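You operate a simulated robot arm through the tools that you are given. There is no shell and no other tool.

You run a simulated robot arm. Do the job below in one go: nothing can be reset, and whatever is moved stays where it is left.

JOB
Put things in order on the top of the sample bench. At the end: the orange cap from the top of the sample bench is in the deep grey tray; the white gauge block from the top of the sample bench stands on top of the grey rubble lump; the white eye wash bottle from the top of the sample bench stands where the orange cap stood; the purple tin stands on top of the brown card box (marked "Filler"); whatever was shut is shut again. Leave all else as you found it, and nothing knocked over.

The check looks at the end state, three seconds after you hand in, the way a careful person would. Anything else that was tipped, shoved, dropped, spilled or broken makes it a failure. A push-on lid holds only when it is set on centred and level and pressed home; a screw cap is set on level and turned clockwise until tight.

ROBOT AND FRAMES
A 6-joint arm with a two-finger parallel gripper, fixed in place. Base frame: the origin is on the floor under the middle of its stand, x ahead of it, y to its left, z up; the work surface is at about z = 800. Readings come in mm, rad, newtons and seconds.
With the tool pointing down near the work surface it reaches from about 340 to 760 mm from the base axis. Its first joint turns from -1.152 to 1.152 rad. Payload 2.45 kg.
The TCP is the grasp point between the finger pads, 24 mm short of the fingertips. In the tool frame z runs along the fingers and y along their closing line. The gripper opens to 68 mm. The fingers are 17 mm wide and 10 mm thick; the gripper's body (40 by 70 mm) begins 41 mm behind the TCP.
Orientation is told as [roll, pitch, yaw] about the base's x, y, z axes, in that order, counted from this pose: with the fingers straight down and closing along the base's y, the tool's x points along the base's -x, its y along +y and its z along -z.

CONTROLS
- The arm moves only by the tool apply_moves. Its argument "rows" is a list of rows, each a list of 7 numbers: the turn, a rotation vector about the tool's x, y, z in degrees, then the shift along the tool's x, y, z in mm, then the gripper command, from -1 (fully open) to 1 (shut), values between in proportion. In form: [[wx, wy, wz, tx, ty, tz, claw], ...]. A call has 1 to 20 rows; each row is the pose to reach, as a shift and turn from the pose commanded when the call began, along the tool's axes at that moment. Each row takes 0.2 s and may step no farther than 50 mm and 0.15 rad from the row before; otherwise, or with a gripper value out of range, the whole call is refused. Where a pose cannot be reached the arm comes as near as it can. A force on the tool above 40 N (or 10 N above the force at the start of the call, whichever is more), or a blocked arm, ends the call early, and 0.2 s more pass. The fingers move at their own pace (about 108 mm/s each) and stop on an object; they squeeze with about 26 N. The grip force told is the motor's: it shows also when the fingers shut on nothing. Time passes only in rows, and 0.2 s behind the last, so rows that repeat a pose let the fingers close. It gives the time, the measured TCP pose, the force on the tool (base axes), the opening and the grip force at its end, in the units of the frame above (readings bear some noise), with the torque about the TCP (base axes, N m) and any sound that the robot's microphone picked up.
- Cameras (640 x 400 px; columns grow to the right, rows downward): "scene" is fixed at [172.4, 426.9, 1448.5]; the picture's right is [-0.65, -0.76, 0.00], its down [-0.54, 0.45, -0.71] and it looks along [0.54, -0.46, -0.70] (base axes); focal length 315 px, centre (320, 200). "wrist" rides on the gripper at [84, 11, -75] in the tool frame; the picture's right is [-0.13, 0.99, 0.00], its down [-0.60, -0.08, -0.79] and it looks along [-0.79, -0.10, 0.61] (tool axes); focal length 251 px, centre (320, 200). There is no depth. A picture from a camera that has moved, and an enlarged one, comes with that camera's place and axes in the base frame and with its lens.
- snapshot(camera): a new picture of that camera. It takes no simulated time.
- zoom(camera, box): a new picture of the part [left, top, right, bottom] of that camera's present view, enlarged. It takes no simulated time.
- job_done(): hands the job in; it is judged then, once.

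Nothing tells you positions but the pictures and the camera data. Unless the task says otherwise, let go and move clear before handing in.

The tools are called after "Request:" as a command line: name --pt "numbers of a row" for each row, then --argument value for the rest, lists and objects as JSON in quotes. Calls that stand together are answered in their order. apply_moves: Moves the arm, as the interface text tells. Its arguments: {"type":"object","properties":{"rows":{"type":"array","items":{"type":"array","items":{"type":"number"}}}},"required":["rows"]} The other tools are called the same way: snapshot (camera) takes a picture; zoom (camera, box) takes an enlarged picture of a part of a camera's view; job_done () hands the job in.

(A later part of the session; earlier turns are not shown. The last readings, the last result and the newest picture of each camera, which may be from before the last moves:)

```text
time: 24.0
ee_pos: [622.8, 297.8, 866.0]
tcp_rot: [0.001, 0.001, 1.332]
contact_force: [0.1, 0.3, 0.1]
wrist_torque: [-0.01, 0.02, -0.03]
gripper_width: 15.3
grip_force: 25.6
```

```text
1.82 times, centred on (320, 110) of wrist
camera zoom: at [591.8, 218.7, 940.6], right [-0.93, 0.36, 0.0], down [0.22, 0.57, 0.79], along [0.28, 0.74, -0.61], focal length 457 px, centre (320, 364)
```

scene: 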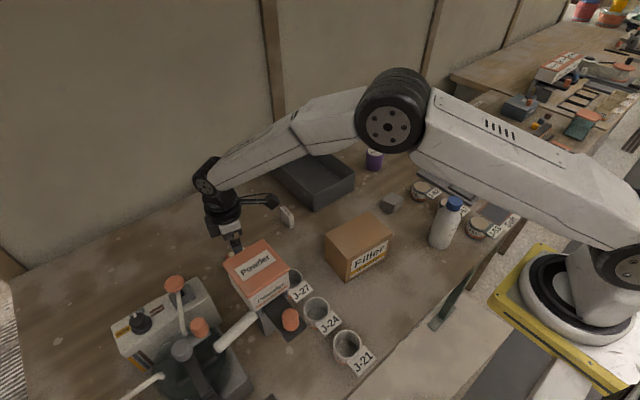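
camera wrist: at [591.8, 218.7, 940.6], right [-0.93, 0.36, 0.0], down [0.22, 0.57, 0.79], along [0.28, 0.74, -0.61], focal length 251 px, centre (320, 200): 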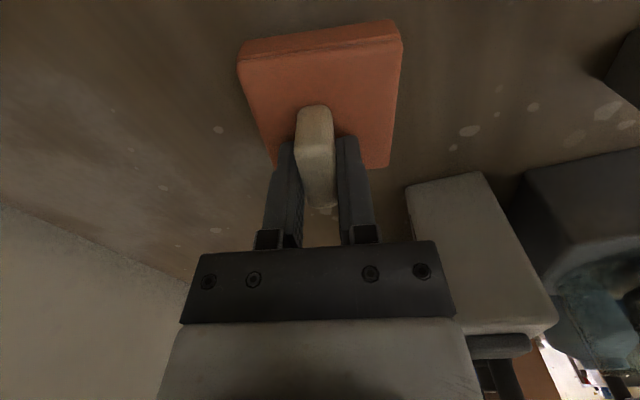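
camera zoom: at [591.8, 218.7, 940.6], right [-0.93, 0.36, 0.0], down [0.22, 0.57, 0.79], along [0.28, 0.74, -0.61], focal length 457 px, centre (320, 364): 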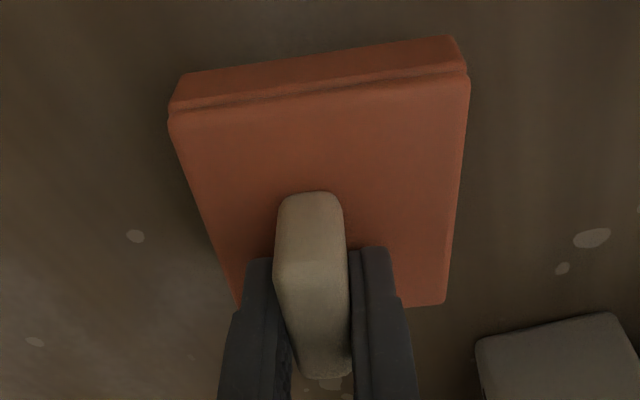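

It came up as one piece. I'll lift higher and check that nothing is left underneath.

Request:
apply_moves --pt "0 0 0 0 0 -40 1" --pt "0 0 0 0 0 -80 1" --pt "0 0 0 0 0 -120 1" --pt "0 0 0 30 0 -130 1" --pt "0 0 0 60 0 -130 1" --pt "0 0 0 90 0 -130 1" --pt "0 0 0 90 0 -130 1"

Request:
snapshot --camera "wrist"

Request:
snapshot --camera "scene"

Request:
zoom --camera "scene" --box '[200, 130, 320, 280]'

```text
time: 25.6
ee_pos: [601.7, 208.1, 995.9]
tcp_rot: [-0.001, 0.0, 1.334]
contact_force: [0.5, -0.3, -1.2]
wrist_torque: [-0.02, 0.01, 0.04]
gripper_width: 14.9
grip_force: 26.1
```

```text
taken
camera wrist: at [569.9, 129.5, 1071.0], right [-0.93, 0.36, 0.0], down [0.22, 0.57, 0.79], along [0.28, 0.74, -0.61], focal length 251 px, centre (320, 200)
```

wrist: 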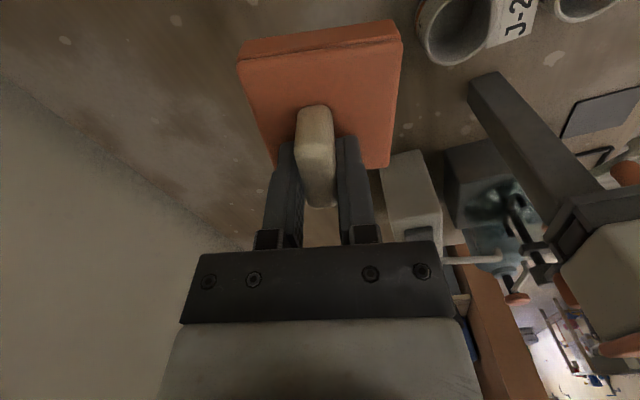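

```text
taken
```

scene: 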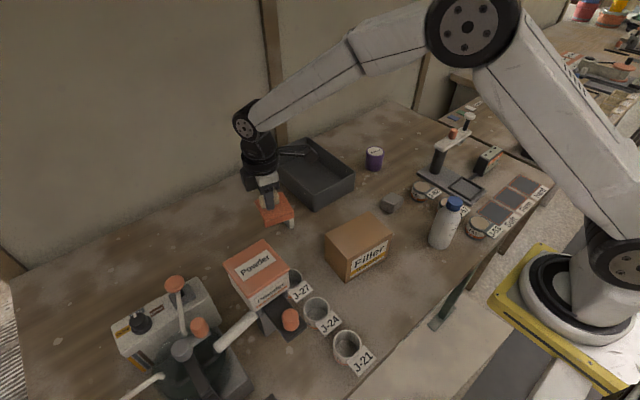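

```text
2.67 times, centred on (260, 205) of scene
camera zoom: at [172.4, 426.8, 1448.5], right [-0.65, -0.76, 0.0], down [-0.54, 0.45, -0.71], along [0.54, -0.46, -0.7], focal length 840 px, centre (480, 187)
```

zoom: 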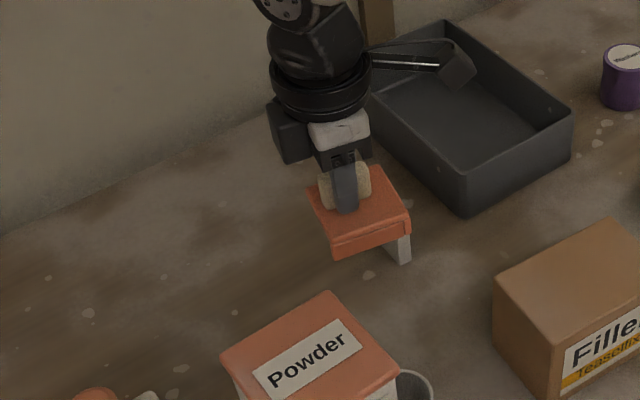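

The cap is one solid piece and nothing was left under it. I'll carry it over the near half of the tray, squared up with the tray.

Request:
apply_moves --pt "0 0 -2 29 -22 0 1" --pt "0 0 -4 58 -44 0 1" --pt "0 0 -6 87 -66 0 1" --pt "0 0 -8 116 -88 0 1" --pt "0 0 -10 145 -110 0 1" --pt "0 0 -12 174 -132 0 1" --pt "0 0 -13 204 -154 0 1" --pt "0 0 -13 204 -154 0 1"

Request:
snapshot --camera "wrist"

Request:
snapshot --camera "scene"

Request:
zoom --camera "scene" --box '[240, 90, 400, 220]'

```text
time: 27.4
ee_pos: [705.2, -26.2, 997.1]
tcp_rot: [-0.001, 0.0, 1.563]
contact_force: [-0.2, 0.7, -1.0]
wrist_torque: [0.0, 0.0, 0.02]
gripper_width: 15.3
grip_force: 26.2
```

```text
taken
camera wrist: at [692.1, -109.5, 1070.9], right [-0.99, 0.14, 0.0], down [0.08, 0.6, 0.79], along [0.11, 0.79, -0.61], focal length 251 px, centre (320, 200)
```

wrist: 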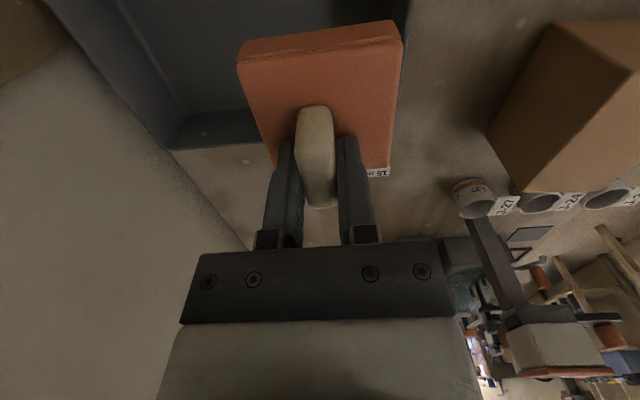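

```text
taken
```

scene: 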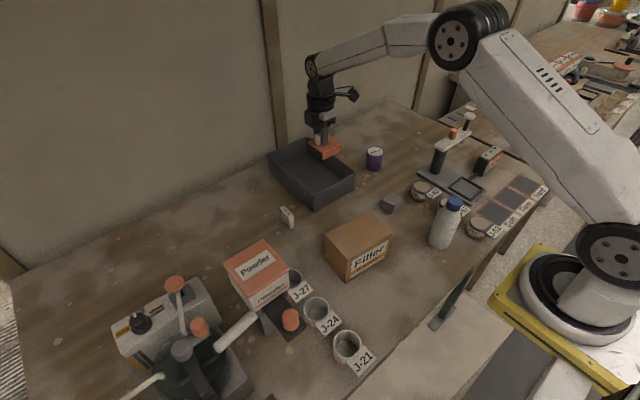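

```text
3.08 times, centred on (320, 155) of scene
camera zoom: at [172.5, 426.8, 1448.5], right [-0.65, -0.76, 0.0], down [-0.54, 0.45, -0.71], along [0.54, -0.46, -0.7], focal length 970 px, centre (320, 338)
```

zoom: 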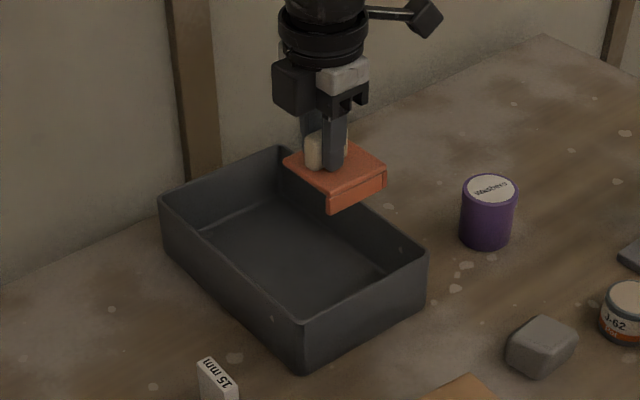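

Request:
zoom --camera "wrist" --box '[0, 0, 320, 200]'

Request:
zoom --camera "wrist" --box '[320, 0, 480, 200]'

```text
2.00 times, centred on (160, 100) of wrist
camera zoom: at [692.1, -109.5, 1070.9], right [-0.99, 0.14, 0.0], down [0.08, 0.6, 0.79], along [0.11, 0.79, -0.61], focal length 503 px, centre (640, 400)
```

zoom: 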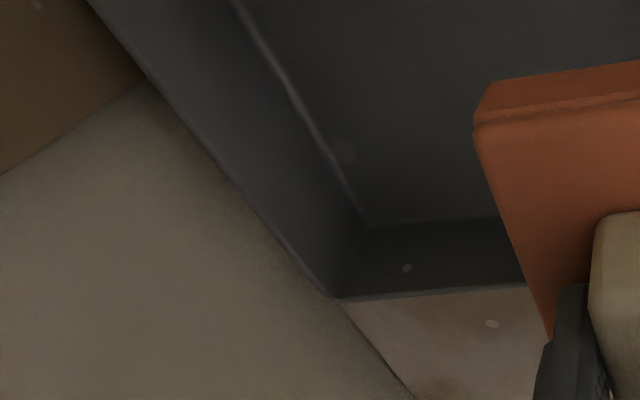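

```text
2.00 times, centred on (400, 100) of wrist
camera zoom: at [692.1, -109.5, 1070.9], right [-0.99, 0.14, 0.0], down [0.08, 0.6, 0.79], along [0.11, 0.79, -0.61], focal length 503 px, centre (160, 400)
```

zoom: 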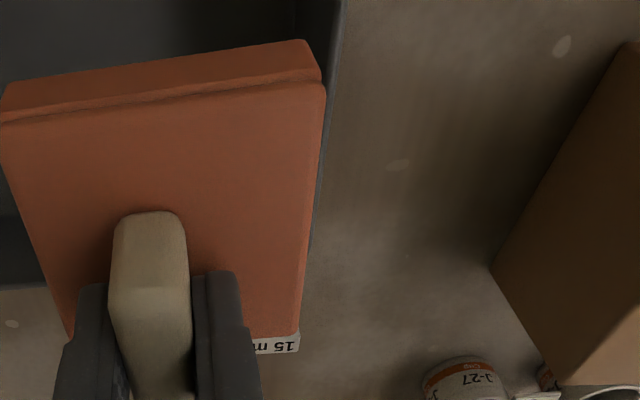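

The tray's near half is under the cap with good clearance. I'll lower it in.

Request:
apply_moves --pt "0 0 0 0 0 40 1" --pt "0 0 0 0 0 80 1" --pt "0 0 0 0 0 115 1" --pt "0 0 0 0 0 130 1" --pt "0 0 0 0 0 136 1" --pt "0 0 0 0 0 139 1" --pt "0 0 0 0 0 141 1" --pt "0 0 0 0 0 143 1"

Request:
zoom --camera "scene" --box '[240, 90, 400, 220]'

Request:
snapshot --camera "wrist"

```text
time: 29.2
ee_pos: [704.5, -23.5, 854.1]
tcp_rot: [-0.007, -0.001, 1.56]
contact_force: [-5.5, 2.3, 28.3]
wrist_torque: [-0.03, 0.44, -0.03]
gripper_width: 15.5
grip_force: 26.5
```

```text
3.08 times, centred on (320, 155) of scene
camera zoom: at [171.6, 426.9, 1448.6], right [-0.65, -0.76, 0.0], down [-0.54, 0.45, -0.71], along [0.54, -0.46, -0.7], focal length 970 px, centre (320, 338)
```

zoom: 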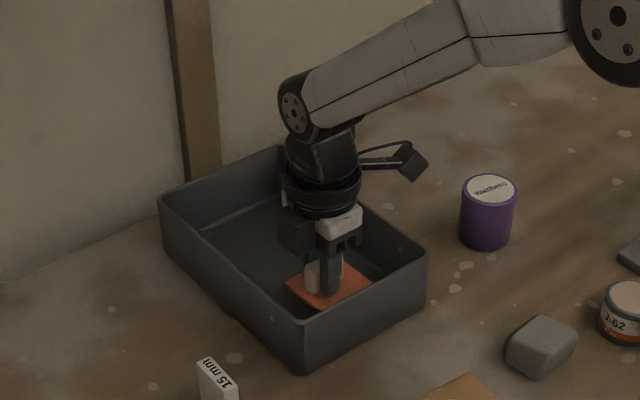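

```text
taken
camera wrist: at [691.4, -107.8, 929.5], right [-0.99, 0.14, -0.01], down [0.08, 0.6, 0.79], along [0.11, 0.79, -0.61], focal length 251 px, centre (320, 200)
```

wrist: 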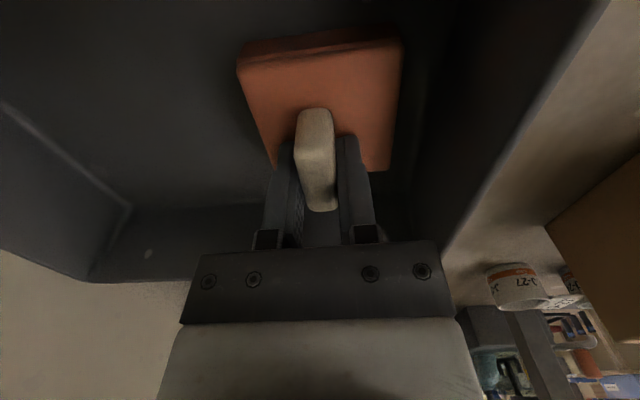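

It's resting on the tray floor. I'll ease off, open partway and lift out.

Request:
apply_moves --pt "0 0 0 0 0 -1.5 1" --pt "0 0 0 0 0 -1.5 -0.2" --pt "0 0 0 0 0 -1.5 -0.2" --pt "0 0 0 0 0 -1.5 -0.2" --pt "0 0 0 0 0 -20 -0.2" --pt "0 0 0 0 0 -60 -0.2" --pt "0 0 0 0 0 -100 -0.2" --pt "0 0 0 0 0 -145 -0.2" --pt "0 0 0 0 0 -185 -0.2" --pt "0 0 0 0 0 -185 -0.2"

Request:
zoom --camera "scene" --box '[240, 90, 400, 220]'

Request:
snapshot --camera "wrist"

```text
time: 31.4
ee_pos: [703.0, -21.5, 1037.5]
tcp_rot: [0.0, 0.0, 1.559]
contact_force: [-0.5, -0.2, 1.0]
wrist_torque: [-0.01, 0.01, 0.0]
gripper_width: 41.0
grip_force: 0.0
```

```text
3.08 times, centred on (320, 155) of scene
camera zoom: at [172.4, 426.9, 1448.5], right [-0.65, -0.76, 0.0], down [-0.54, 0.45, -0.71], along [0.54, -0.46, -0.7], focal length 970 px, centre (320, 338)
```

zoom: 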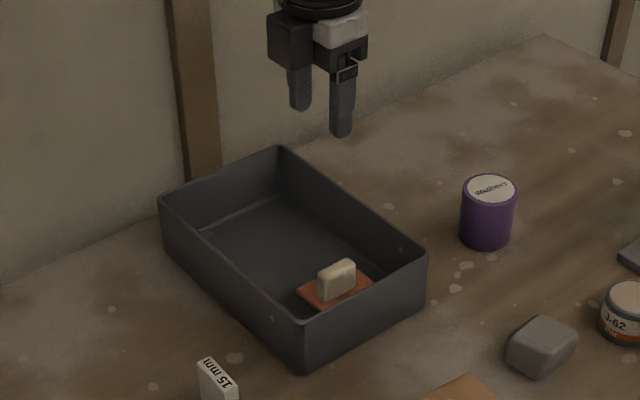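

```text
taken
camera wrist: at [690.9, -105.5, 1112.0], right [-0.99, 0.14, 0.0], down [0.09, 0.6, 0.79], along [0.11, 0.79, -0.61], focal length 251 px, centre (320, 200)
```

wrist: 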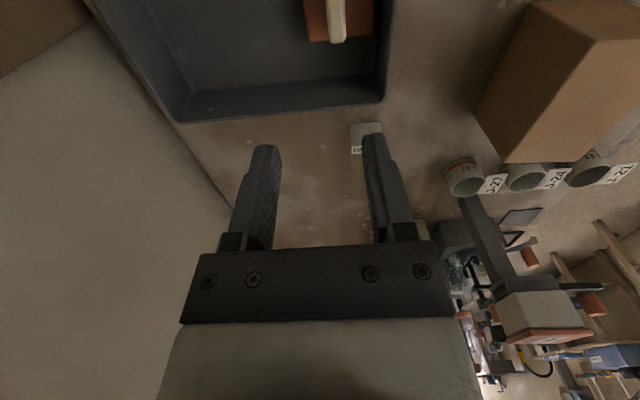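

The cap is in the tray, and the tray hasn't moved. Next I'll get a top-down view of the right side to locate the bottle, tin, lump and Filler box precisely.

Request:
apply_moves --pt "0 0 7.5 5 19 -13 -1" --pt "0 0 15 10 38 -26 -1" --pt "0 0 22.5 16 57 -39 -1" --pt "0 0 30 21 76 -52 -1" --pt "0 0 37.5 26 95 -65 -1" --pt "0 0 45 31 114 -78 -1" --pt "0 0 52.5 36 133 -91 -1" --pt "0 0 60 41 152 -104 -1" --pt "0 0 67.5 46 171 -117 -1" --pt "0 0 75 52 190 -130 -1" --pt "0 0 82.5 57 209 -143 -1" --pt "0 0 89.3 62 229 -150 -1" --pt "0 0 89.3 62 229 -150 -1"

Request:
apply_moves --pt "0 8 0 0 0 0 -1" --pt "0 16 0 0 0 0 -1" --pt "0 24 0 0 0 0 -1" --pt "0 32 0 0 0 0 -1" --pt "0 40 0 0 0 0 -1" --pt "0 48 0 0 0 0 -1" --pt "0 52.5 0 0 0 0 -1" --pt "0 52.5 0 0 0 0 -1"

Request:
snapshot --camera "wrist"

```text
time: 34.2
ee_pos: [476.5, -85.4, 1188.5]
tcp_rot: [-0.001, -0.001, 0.001]
contact_force: [-0.1, -0.3, 0.1]
wrist_torque: [0.0, 0.0, -0.03]
gripper_width: 68.0
grip_force: 0.0
```

```text
time: 36.0
ee_pos: [471.2, -84.8, 1181.4]
tcp_rot: [0.001, 0.913, 0.002]
contact_force: [0.2, 0.0, -1.5]
wrist_torque: [-0.02, 0.01, 0.0]
gripper_width: 68.0
grip_force: 0.0
out of reach, approached as far as the arm can: row 7, 8
```

```text
taken
camera wrist: at [477.6, -73.6, 1293.2], right [0.08, 0.99, -0.1], down [1.0, -0.08, 0.01], along [0.0, -0.1, -0.99], focal length 251 px, centre (320, 200)
```

wrist: 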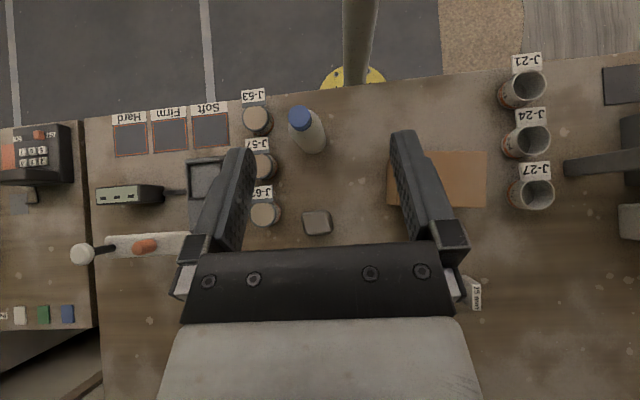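

Request:
zoom --camera "wrist" --box '[240, 80, 360, 250]'

Request:
zoom --camera "wrist" --box '[370, 130, 500, 230]'

Request:
zoom --camera "scene" --box '[310, 170, 490, 290]'

```text
2.35 times, centred on (300, 165) of wrist
camera zoom: at [477.6, -73.6, 1293.2], right [0.08, 0.99, -0.1], down [1.0, -0.08, 0.01], along [0.0, -0.1, -0.99], focal length 592 px, centre (367, 282)
```

zoom: 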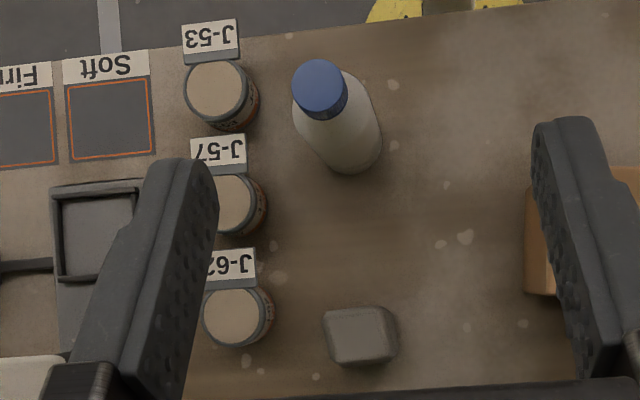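

```text
4.00 times, centred on (435, 180) of wrist
camera zoom: at [477.6, -73.6, 1293.2], right [0.08, 0.99, -0.1], down [1.0, -0.08, 0.01], along [0.0, -0.1, -0.99], focal length 1006 px, centre (-140, 280)
```

zoom: 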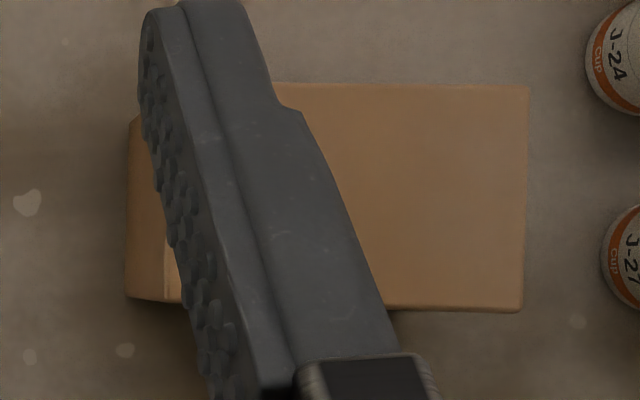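

```text
3.33 times, centred on (400, 230) of scene
camera zoom: at [172.4, 426.9, 1448.5], right [-0.65, -0.76, 0.0], down [-0.54, 0.45, -0.71], along [0.54, -0.46, -0.7], focal length 1050 px, centre (53, 100)
```

zoom: 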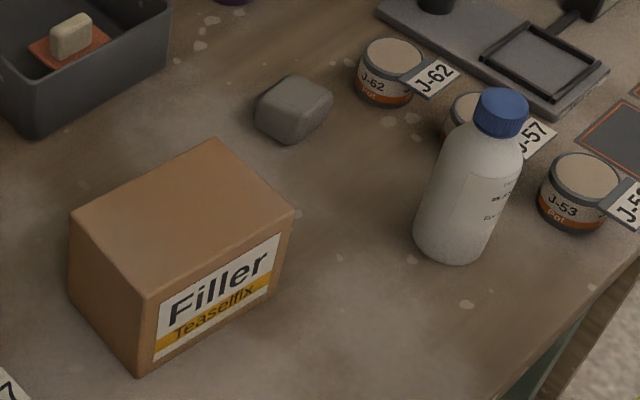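

Request:
zoom --camera "wrist" --box '[275, 95, 345, 165]'

Request:
zoom --camera "scene" --box '[410, 185, 490, 255]'

Request:
zoom --camera "wrist" --box '[290, 195, 350, 245]'

Request:
zoom --camera "scene" --box '[365, 180, 425, 225]'

Request:
zoom --camera "scene" --box '[350, 135, 400, 180]'

Request:
zoom --camera "scene" --box '[315, 200, 405, 290]'

```text
5.71 times, centred on (310, 130) of wrist
camera zoom: at [477.6, -73.6, 1293.2], right [0.08, 0.99, -0.1], down [1.0, -0.08, 0.01], along [0.0, -0.1, -0.99], focal length 1437 px, centre (377, 600)
```

zoom: 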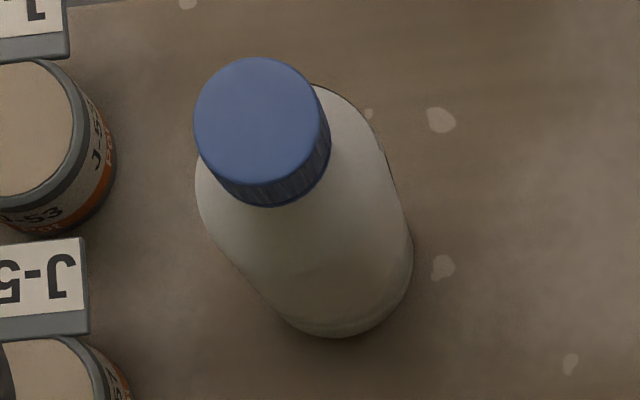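

```text
5.71 times, centred on (450, 220) of scene
camera zoom: at [172.4, 426.9, 1448.5], right [-0.65, -0.76, 0.0], down [-0.54, 0.45, -0.71], along [0.54, -0.46, -0.7], focal length 1801 px, centre (-423, 86)
```

zoom: 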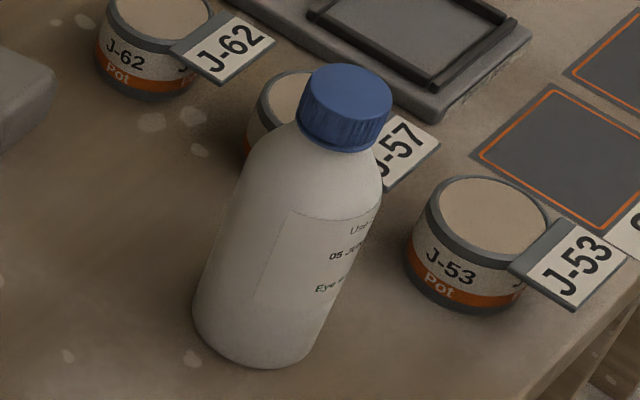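

```text
8.00 times, centred on (320, 220) of wrist
camera zoom: at [477.6, -73.6, 1293.2], right [0.08, 0.99, -0.1], down [1.0, -0.08, 0.01], along [0.0, -0.1, -0.99], focal length 2012 px, centre (320, 40)
```

zoom: 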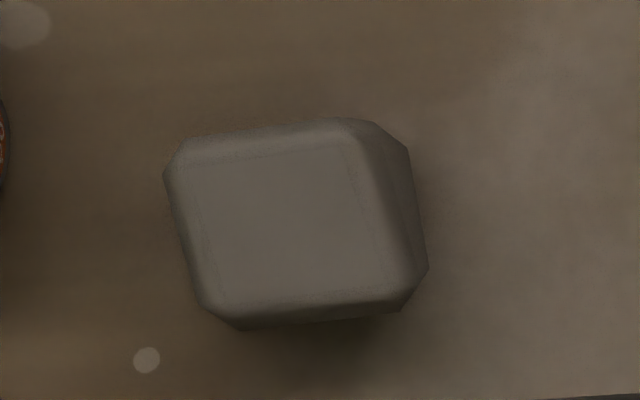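

```text
8.89 times, centred on (395, 202) of scene
camera zoom: at [172.4, 426.9, 1448.5], right [-0.65, -0.76, 0.0], down [-0.54, 0.45, -0.71], along [0.54, -0.46, -0.7], focal length 2801 px, centre (-347, 178)
```

zoom: 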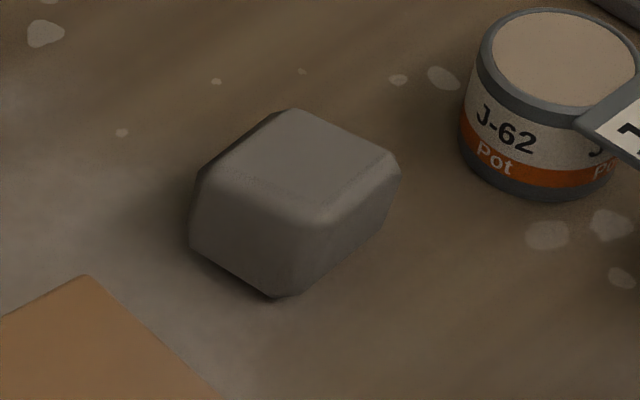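

```text
8.89 times, centred on (375, 158) of scene
camera zoom: at [172.4, 426.9, 1448.5], right [-0.65, -0.76, 0.0], down [-0.54, 0.45, -0.71], along [0.54, -0.46, -0.7], focal length 2801 px, centre (-169, 578)
```

zoom: 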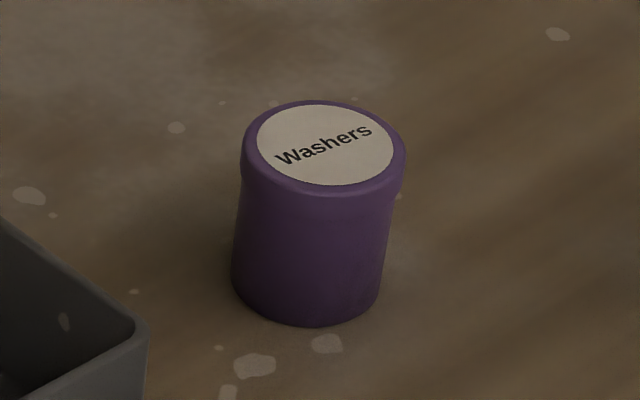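

```text
4.44 times, centred on (360, 245) of scene
camera zoom: at [172.4, 426.9, 1448.5], right [-0.65, -0.76, 0.0], down [-0.54, 0.45, -0.71], along [0.54, -0.46, -0.7], focal length 1400 px, centre (142, 0)
```

zoom: 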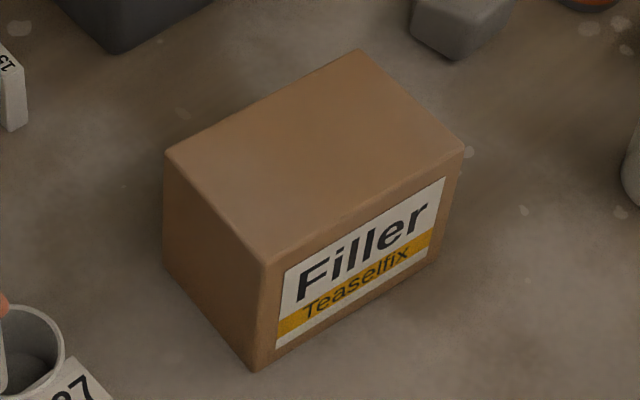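

I now have positions: lump top centre (520, -133, 835), bottle about (358, -133) and 140 mm tall, tin about (675, -228), and Filler top centre (460, 68, 896). The gauge block is at (658, 131). I'll level the tool and go to the gauge block first.

Request:
apply_moves --pt "0 -8 0 0 0 0 -1" --pt "0 -16 0 0 0 0 -1" --pt "0 -24 0 0 0 0 -1" --pt "0 -32 0 0 0 0 -1" --pt "0 -40 0 0 0 0 -1" --pt "0 -48 0 0 0 0 -1" --pt "0 -52.5 0 0 0 0 -1" --pt "0 -52.5 0 0 0 0 -1"

```text
time: 37.8
ee_pos: [469.2, -86.5, 1182.0]
tcp_rot: [-0.001, -0.001, 0.003]
contact_force: [0.0, 0.3, 0.7]
wrist_torque: [0.01, -0.01, 0.01]
gripper_width: 68.2
grip_force: 0.0
```

Request:
apply_moves --pt "0 0 0 -21 27 28 -1" --pt "0 0 0 -42 54 55 -1" --pt "0 0 0 -63 81 83 -1" --pt "0 0 0 -84 108 110 -1" --pt "0 0 0 -105 135 138 -1" --pt "0 0 0 -126 162 166 -1" --pt "0 0 0 -150 190 195 -1" --pt "0 0 0 -171 217 222 -1" --pt "0 0 0 -171 217 222 -1"

Request:
snapshot --camera "wrist"

Request:
zoom --camera "wrist" --box '[280, 20, 380, 120]'

```text
time: 39.8
ee_pos: [635.9, 129.5, 960.5]
tcp_rot: [-0.002, 0.0, 0.001]
contact_force: [-0.3, 0.0, -0.1]
wrist_torque: [0.0, -0.01, 0.01]
gripper_width: 68.1
grip_force: 0.0
```

```text
taken
camera wrist: at [550.9, 140.4, 1035.5], right [0.13, 0.99, 0.0], down [0.6, -0.08, 0.79], along [0.79, -0.1, -0.61], focal length 251 px, centre (320, 200)
```

wrist: 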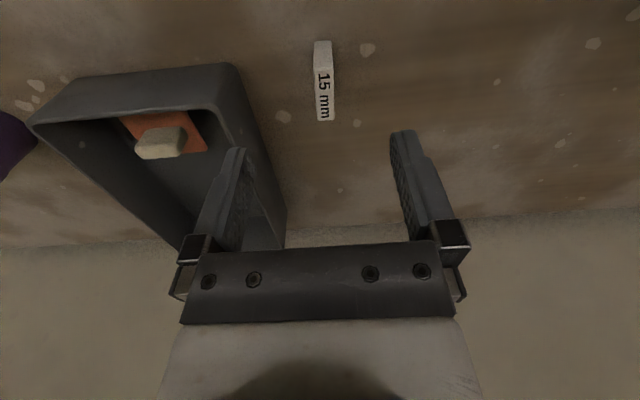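

```text
4.00 times, centred on (330, 70) of wrist
camera zoom: at [550.9, 140.4, 1035.5], right [0.13, 0.99, 0.0], down [0.6, -0.08, 0.79], along [0.79, -0.1, -0.61], focal length 1006 px, centre (280, 720)
```

zoom: 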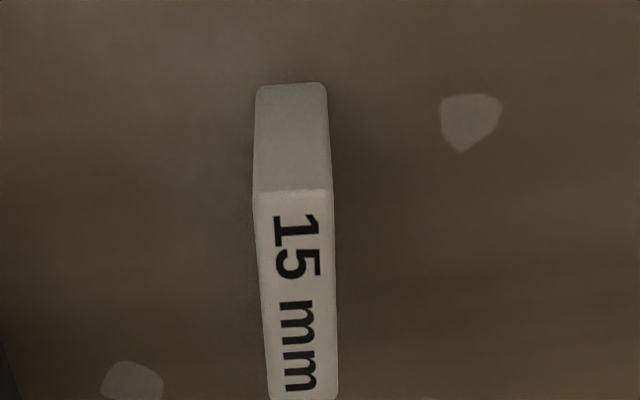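

The gauge block is 15 × 44 × 48 mm, centred at (659, 130) and turned about -3.7°. I'll descend and grip it across its 15 mm thickness.

Request:
apply_moves --pt "0 0 2 -12 0 35 -1" --pt "0 0 3.7 -23 0.5 70 -1" --pt "0 0 3.7 -23 0.5 100 -1" --pt "0 0 3.7 -23 0.5 122 -1" --pt "0 0 3.7 -23 0.5 122 -1"

Request:
snapshot --camera "wrist"

```text
time: 41.0
ee_pos: [660.9, 133.2, 837.3]
tcp_rot: [0.0, 0.0, -0.064]
contact_force: [0.0, 0.1, 0.5]
wrist_torque: [0.03, 0.02, 0.03]
gripper_width: 67.8
grip_force: 0.0
```

```text
taken
camera wrist: at [577.1, 149.2, 912.3], right [0.19, 0.98, 0.0], down [0.6, -0.12, 0.79], along [0.78, -0.15, -0.61], focal length 251 px, centre (320, 200)
```

wrist: 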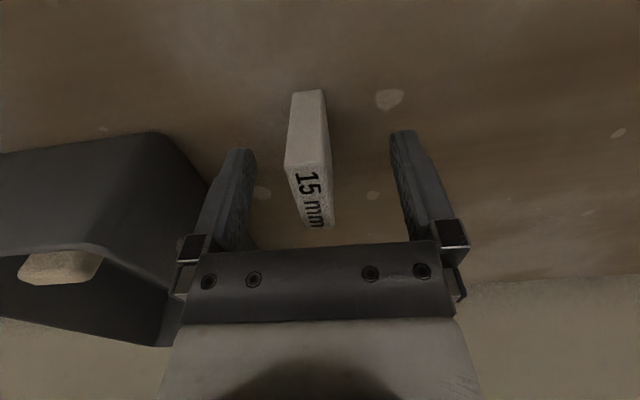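

The block is about 3 mm off centre between the fingers. I'll correct that, close and lift.

Request:
apply_moves --pt "0 0 1.5 0 -3 0 -1" --pt "0 0 1.5 0 -3 0 -1" --pt "0 0 1.5 0 -3 0 1" --pt "0 0 1.5 0 -3 0 1" --pt "0 0 1.5 0 -3 0 1" --pt "0 0 1.5 0 -3 -5 1" --pt "0 0 1.5 0 -3 -30 1" --pt "0 0 1.5 0 -3 -70 1" --pt "0 0 1.5 0 -3 -110 1" --pt "0 0 1.5 0 -3 -110 1"

Request:
snapshot --camera "wrist"

Request:
zoom --camera "scene" --box '[230, 130, 370, 240]'

```text
time: 43.2
ee_pos: [662.9, 132.1, 947.4]
tcp_rot: [0.0, 0.0, -0.089]
contact_force: [0.2, 0.1, -1.0]
wrist_torque: [0.0, 0.03, -0.02]
gripper_width: 14.1
grip_force: 25.9
```

```text
taken
camera wrist: at [579.5, 150.7, 1023.5], right [0.22, 0.98, 0.0], down [0.59, -0.13, 0.79], along [0.77, -0.17, -0.61], focal length 251 px, centre (320, 200)
```

wrist: 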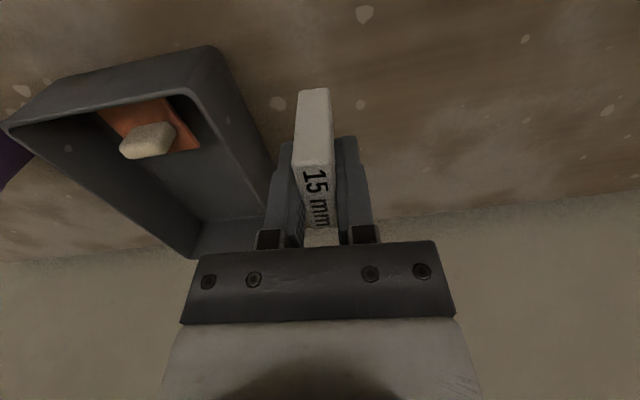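

```text
3.64 times, centred on (300, 185) of scene
camera zoom: at [172.4, 426.9, 1448.5], right [-0.65, -0.76, 0.0], down [-0.54, 0.45, -0.71], along [0.54, -0.46, -0.7], focal length 1146 px, centre (393, 254)
```

zoom: 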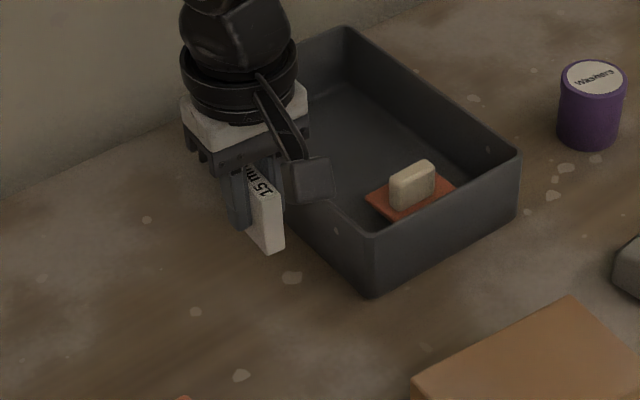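

The block is held upright and centred. I'll carry it above the lump at (520, -133).

Request:
apply_moves --pt "0 0 -1 12 -28 -10 1" --pt "0 0 -2 27 -63 -15 1" --pt "0 0 -3 42 -98 -15 1" --pt "0 0 -4 57 -133 -15 1" --pt "0 0 -5 72 -168 -15 1" --pt "0 0 -6 87 -203 -15 1" --pt "0 0 -7 102 -238 -15 1" --pt "0 0 -8 119 -277 -15 1" --pt "0 0 -8 119 -277 -15 1"

Request:
snapshot --camera "wrist"

Request:
zoom --camera "scene" --box '[330, 100, 450, 230]'

```text
time: 45.2
ee_pos: [517.4, -135.5, 961.1]
tcp_rot: [0.0, -0.001, 0.051]
contact_force: [-0.4, 0.2, -0.4]
wrist_torque: [-0.01, -0.01, 0.0]
gripper_width: 14.1
grip_force: 26.2
```

```text
taken
camera wrist: at [433.1, -128.5, 1036.8], right [0.08, 1.0, 0.0], down [0.61, -0.05, 0.79], along [0.79, -0.06, -0.61], focal length 251 px, centre (320, 200)
```

wrist: 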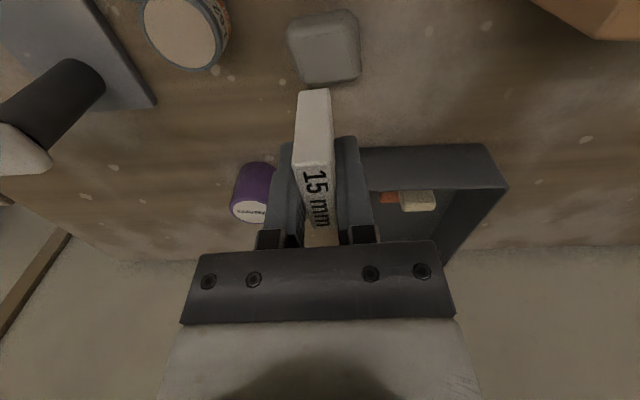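

```text
3.08 times, centred on (390, 165) of scene
camera zoom: at [172.4, 426.8, 1448.5], right [-0.65, -0.76, 0.0], down [-0.54, 0.45, -0.71], along [0.54, -0.46, -0.7], focal length 970 px, centre (105, 308)
```

zoom: 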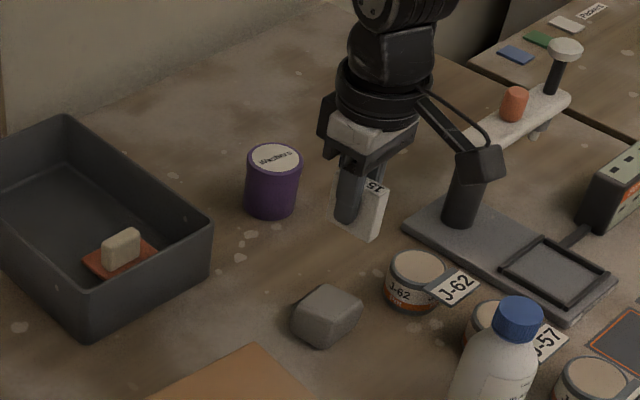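

Request:
zoom --camera "wrist" --box '[270, 0, 390, 100]'

Request:
zoom --camera "wrist" --box '[210, 140, 310, 240]'

```text
4.00 times, centred on (330, 50) of wrist
camera zoom: at [433.1, -128.5, 1036.8], right [0.08, 1.0, 0.0], down [0.61, -0.05, 0.79], along [0.79, -0.06, -0.61], focal length 1006 px, centre (280, 800)
```

zoom: 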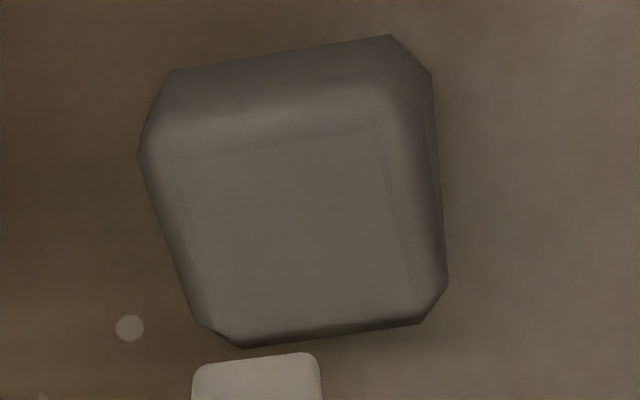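

```text
4.00 times, centred on (260, 190) of wrist
camera zoom: at [433.1, -128.5, 1036.8], right [0.08, 1.0, 0.0], down [0.61, -0.05, 0.79], along [0.79, -0.06, -0.61], focal length 1006 px, centre (560, 240)
```

zoom: 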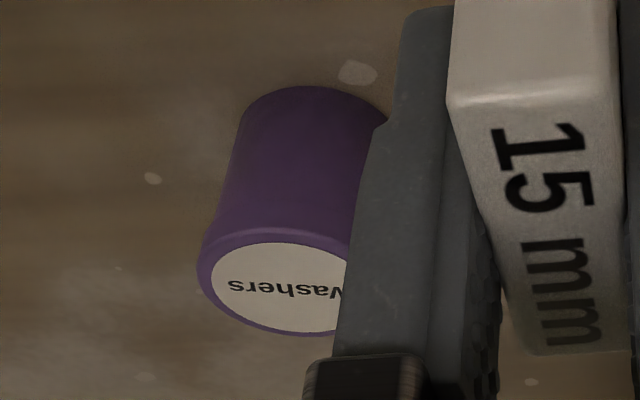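

The lump's flat top is about 33 × 38 mm, centred 1.5 and 3.3 mm off my current position. I'll correct that and lower to just above contact.

Request:
apply_moves --pt "0 0 0 -1.7 3.2 30 1" --pt "0 0 0 -1.7 3.2 60 1" --pt "0 0 0 -1.7 3.2 78 1" --pt "0 0 0 -1.7 3.2 84 1" --pt "0 0 0 -1.7 3.2 84 1"

Request:
snapshot --camera "wrist"

Request:
zoom --camera "scene" --box '[350, 160, 430, 230]'

```text
time: 46.4
ee_pos: [520.8, -132.5, 879.1]
tcp_rot: [-0.002, -0.004, 0.05]
contact_force: [-4.6, 0.3, 21.8]
wrist_torque: [0.12, 0.43, 0.02]
gripper_width: 14.3
grip_force: 25.6
```

```text
taken
camera wrist: at [435.2, -126.3, 953.3], right [0.08, 1.0, 0.0], down [0.6, -0.05, 0.79], along [0.79, -0.06, -0.61], focal length 251 px, centre (320, 200)
```

wrist: 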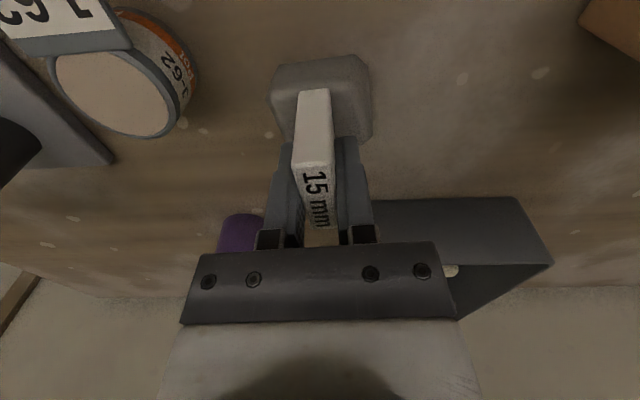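

```text
5.71 times, centred on (390, 195) of scene
camera zoom: at [172.0, 426.9, 1448.5], right [-0.65, -0.76, 0.0], down [-0.54, 0.45, -0.71], along [0.54, -0.46, -0.7], focal length 1801 px, centre (-80, 229)
```

zoom: 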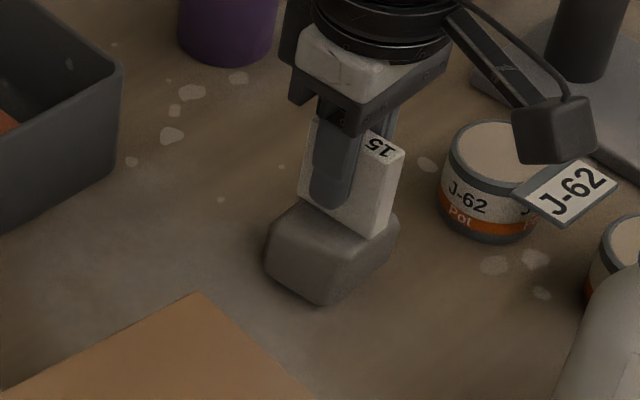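

Request:
zoom --camera "wrist" --box '[250, 40, 390, 160]'

Request:
zoom --camera "scene" --box '[375, 180, 415, 220]'

```text
3.33 times, centred on (320, 100) of wrist
camera zoom: at [435.2, -126.3, 953.3], right [0.08, 1.0, 0.0], down [0.6, -0.05, 0.79], along [0.79, -0.06, -0.61], focal length 838 px, centre (320, 533)
```

zoom: 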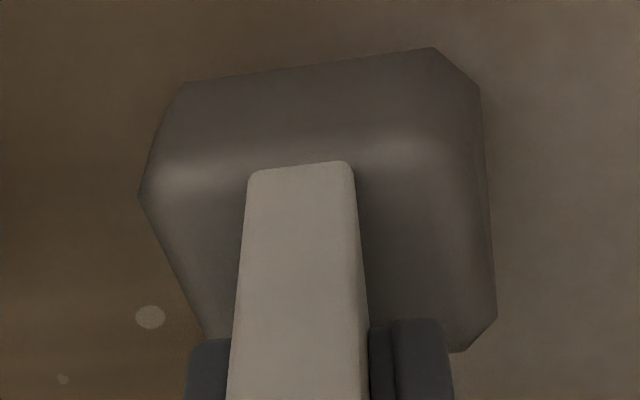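

```text
10.00 times, centred on (395, 200) of scene
camera zoom: at [172.0, 426.9, 1448.5], right [-0.65, -0.76, 0.0], down [-0.54, 0.45, -0.71], along [0.54, -0.46, -0.7], focal length 3151 px, centre (-430, 200)
```

zoom: 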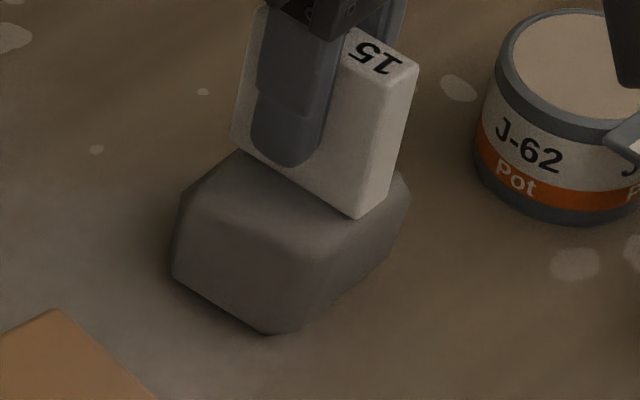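

The block has touched down on the lump, pressing lightly. It may sit a few mm toward -y, so I'll lift slightly, shift 3 mm and set it down gently.

Request:
apply_moves --pt "0 0 0 0 0 -6 1" --pt "0 0 0 0 3 -8 1" --pt "0 0 0 0 3 -8 1" --pt "0 0 0 0 3 -5 1" --pt "0 0 0 0 3 -4 1" --pt "0 0 0 0 3 -4 1"

Request:
zoom --camera "scene" --box '[375, 180, 415, 220]'

Request:
zoom --camera "wrist" --box '[250, 40, 390, 160]'

```text
time: 47.8
ee_pos: [521.3, -130.1, 881.0]
tcp_rot: [0.001, -0.002, 0.051]
contact_force: [-0.2, 0.4, -1.0]
wrist_torque: [0.01, 0.01, -0.02]
gripper_width: 14.1
grip_force: 26.4
```

```text
10.00 times, centred on (395, 200) of scene
camera zoom: at [172.4, 426.9, 1448.5], right [-0.65, -0.76, 0.0], down [-0.54, 0.45, -0.71], along [0.54, -0.46, -0.7], focal length 3151 px, centre (-430, 200)
```

zoom: 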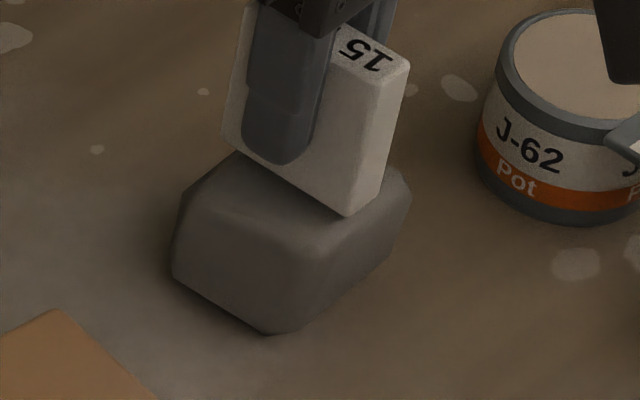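

```text
3.33 times, centred on (320, 100) of wrist
camera zoom: at [436.2, -122.5, 956.3], right [0.08, 1.0, 0.0], down [0.61, -0.05, 0.79], along [0.79, -0.06, -0.61], focal length 838 px, centre (320, 533)
```

zoom: 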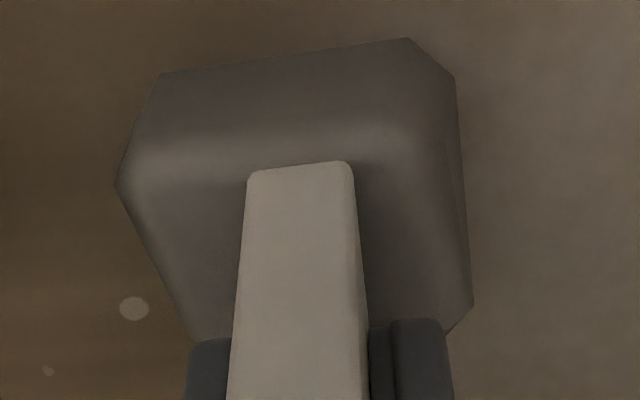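

Request:
apply_moves --pt "0 0 0 0 0 1 1" --pt "0 0 0 0 0 2 1" --pt "0 0 0 0 0 2 1"

```text
time: 48.6
ee_pos: [521.6, -130.1, 880.0]
tcp_rot: [0.0, -0.001, 0.05]
contact_force: [-0.8, -0.1, -0.3]
wrist_torque: [0.0, 0.01, 0.0]
gripper_width: 13.8
grip_force: 26.0
```

Request:
apply_moves --pt "0 0 0 0 0 0.7 1" --pt "0 0 0 0 0 1.3 1" --pt "0 0 0 0 0 1.3 1"

```text
time: 49.4
ee_pos: [521.1, -130.0, 879.6]
tcp_rot: [-0.001, -0.003, 0.05]
contact_force: [-0.8, 1.8, 6.8]
wrist_torque: [0.09, 0.13, -0.01]
gripper_width: 14.2
grip_force: 26.2
```

There's light contact at 7 N. I'll release gently and lift straight up.

Request:
apply_moves --pt "0 0 0 0 0 0 0.4" --pt "0 0 0 0 0 0 0.2" --pt "0 0 0 0 0 0 -0.1" --pt "0 0 0 0 0 0 -0.1" --pt "0 0 0 0 0 -15 -0.1" --pt "0 0 0 0 0 -40 -0.1" --pt "0 0 0 0 0 -80 -0.1" --pt "0 0 0 0 0 -120 -0.1" --pt "0 0 0 0 0 -120 -0.1"

Request:
zoom --camera "scene" --box '[360, 165, 430, 225]'

Request:
snapshot --camera "wrist"

```text
time: 51.4
ee_pos: [523.4, -128.0, 998.5]
tcp_rot: [0.001, 0.001, 0.05]
contact_force: [0.3, -0.4, 0.0]
wrist_torque: [-0.04, -0.02, 0.0]
gripper_width: 37.5
grip_force: 0.1
```

```text
6.67 times, centred on (395, 195) of scene
camera zoom: at [172.4, 426.9, 1448.5], right [-0.65, -0.76, 0.0], down [-0.54, 0.45, -0.71], along [0.54, -0.46, -0.7], focal length 2101 px, centre (-180, 233)
```

zoom: 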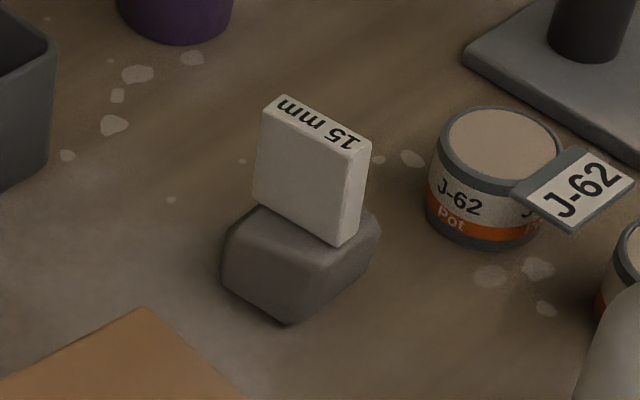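

```text
taken
camera wrist: at [437.4, -120.9, 1073.1], right [0.08, 1.0, 0.0], down [0.61, -0.05, 0.79], along [0.79, -0.06, -0.61], focal length 251 px, centre (320, 200)
```

wrist: 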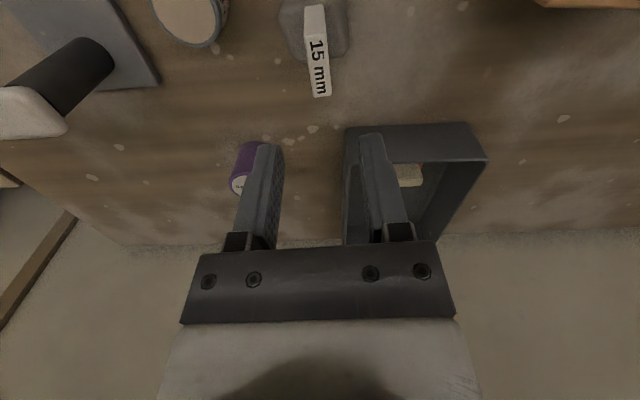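

The gauge block stands upright on the lump. Next is the purple tin, so I'll approach it and look at its lid up close.

Request:
apply_moves --pt "0 0 0.5 -25 -20 0 -1" --pt "0 0 1 -50 -42 0 -1" --pt "0 0 1.5 -75 -65 0 -1" --pt "0 0 2 -100 -85 10 -1" --pt "0 0 2.8 -120 -106 30 -1" --pt "0 0 2.8 -120 -106 38 -1" --pt "0 0 2.8 -120 -106 38 -1"

Request:
snapshot --camera "wrist"

Request:
zoom --camera "wrist" --box '[270, 20, 370, 130]'

```text
time: 53.0
ee_pos: [646.9, -230.6, 960.9]
tcp_rot: [0.001, -0.001, 0.002]
contact_force: [0.6, -0.4, -0.1]
wrist_torque: [-0.04, -0.03, 0.02]
gripper_width: 68.2
grip_force: 0.0
```

```text
taken
camera wrist: at [561.4, -219.2, 1035.3], right [0.13, 0.99, 0.0], down [0.6, -0.08, 0.79], along [0.79, -0.1, -0.61], focal length 251 px, centre (320, 200)
```

wrist: 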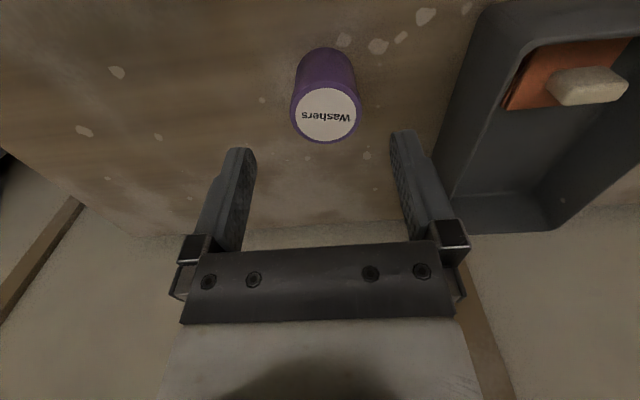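

```text
3.64 times, centred on (320, 75) of wrist
camera zoom: at [561.4, -219.2, 1035.3], right [0.13, 0.99, 0.0], down [0.6, -0.08, 0.79], along [0.79, -0.1, -0.61], focal length 914 px, centre (320, 654)
```

zoom: 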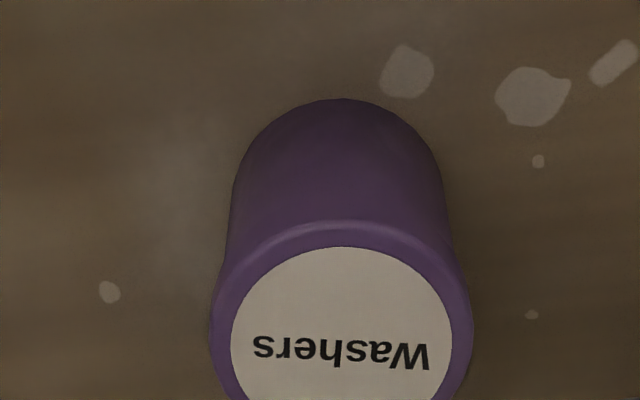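

Request:
zoom --camera "scene" --box '[358, 140, 392, 176]'

Request:
zoom --camera "wrist" --box '[285, 40, 370, 150]'

```text
11.11 times, centred on (375, 158) of scene
camera zoom: at [172.4, 426.8, 1448.5], right [-0.65, -0.76, 0.0], down [-0.54, 0.45, -0.71], along [0.54, -0.46, -0.7], focal length 3501 px, centre (-291, 667)
```

zoom: 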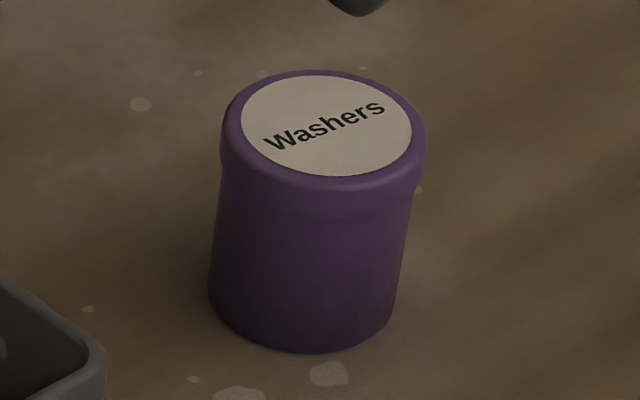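

```text
3.64 times, centred on (328, 95) of wrist
camera zoom: at [561.4, -219.2, 1035.3], right [0.13, 0.99, 0.0], down [0.6, -0.08, 0.79], along [0.79, -0.1, -0.61], focal length 914 px, centre (293, 582)
```

zoom: 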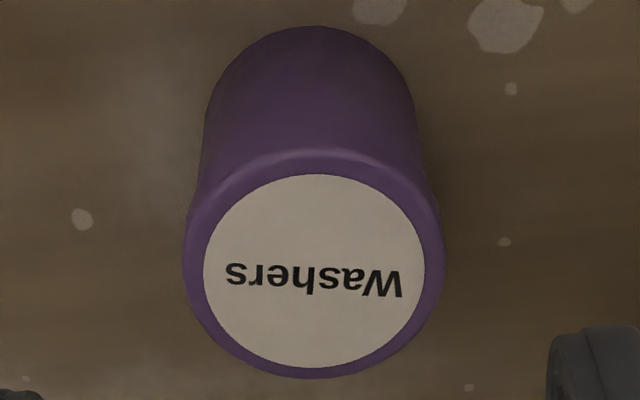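

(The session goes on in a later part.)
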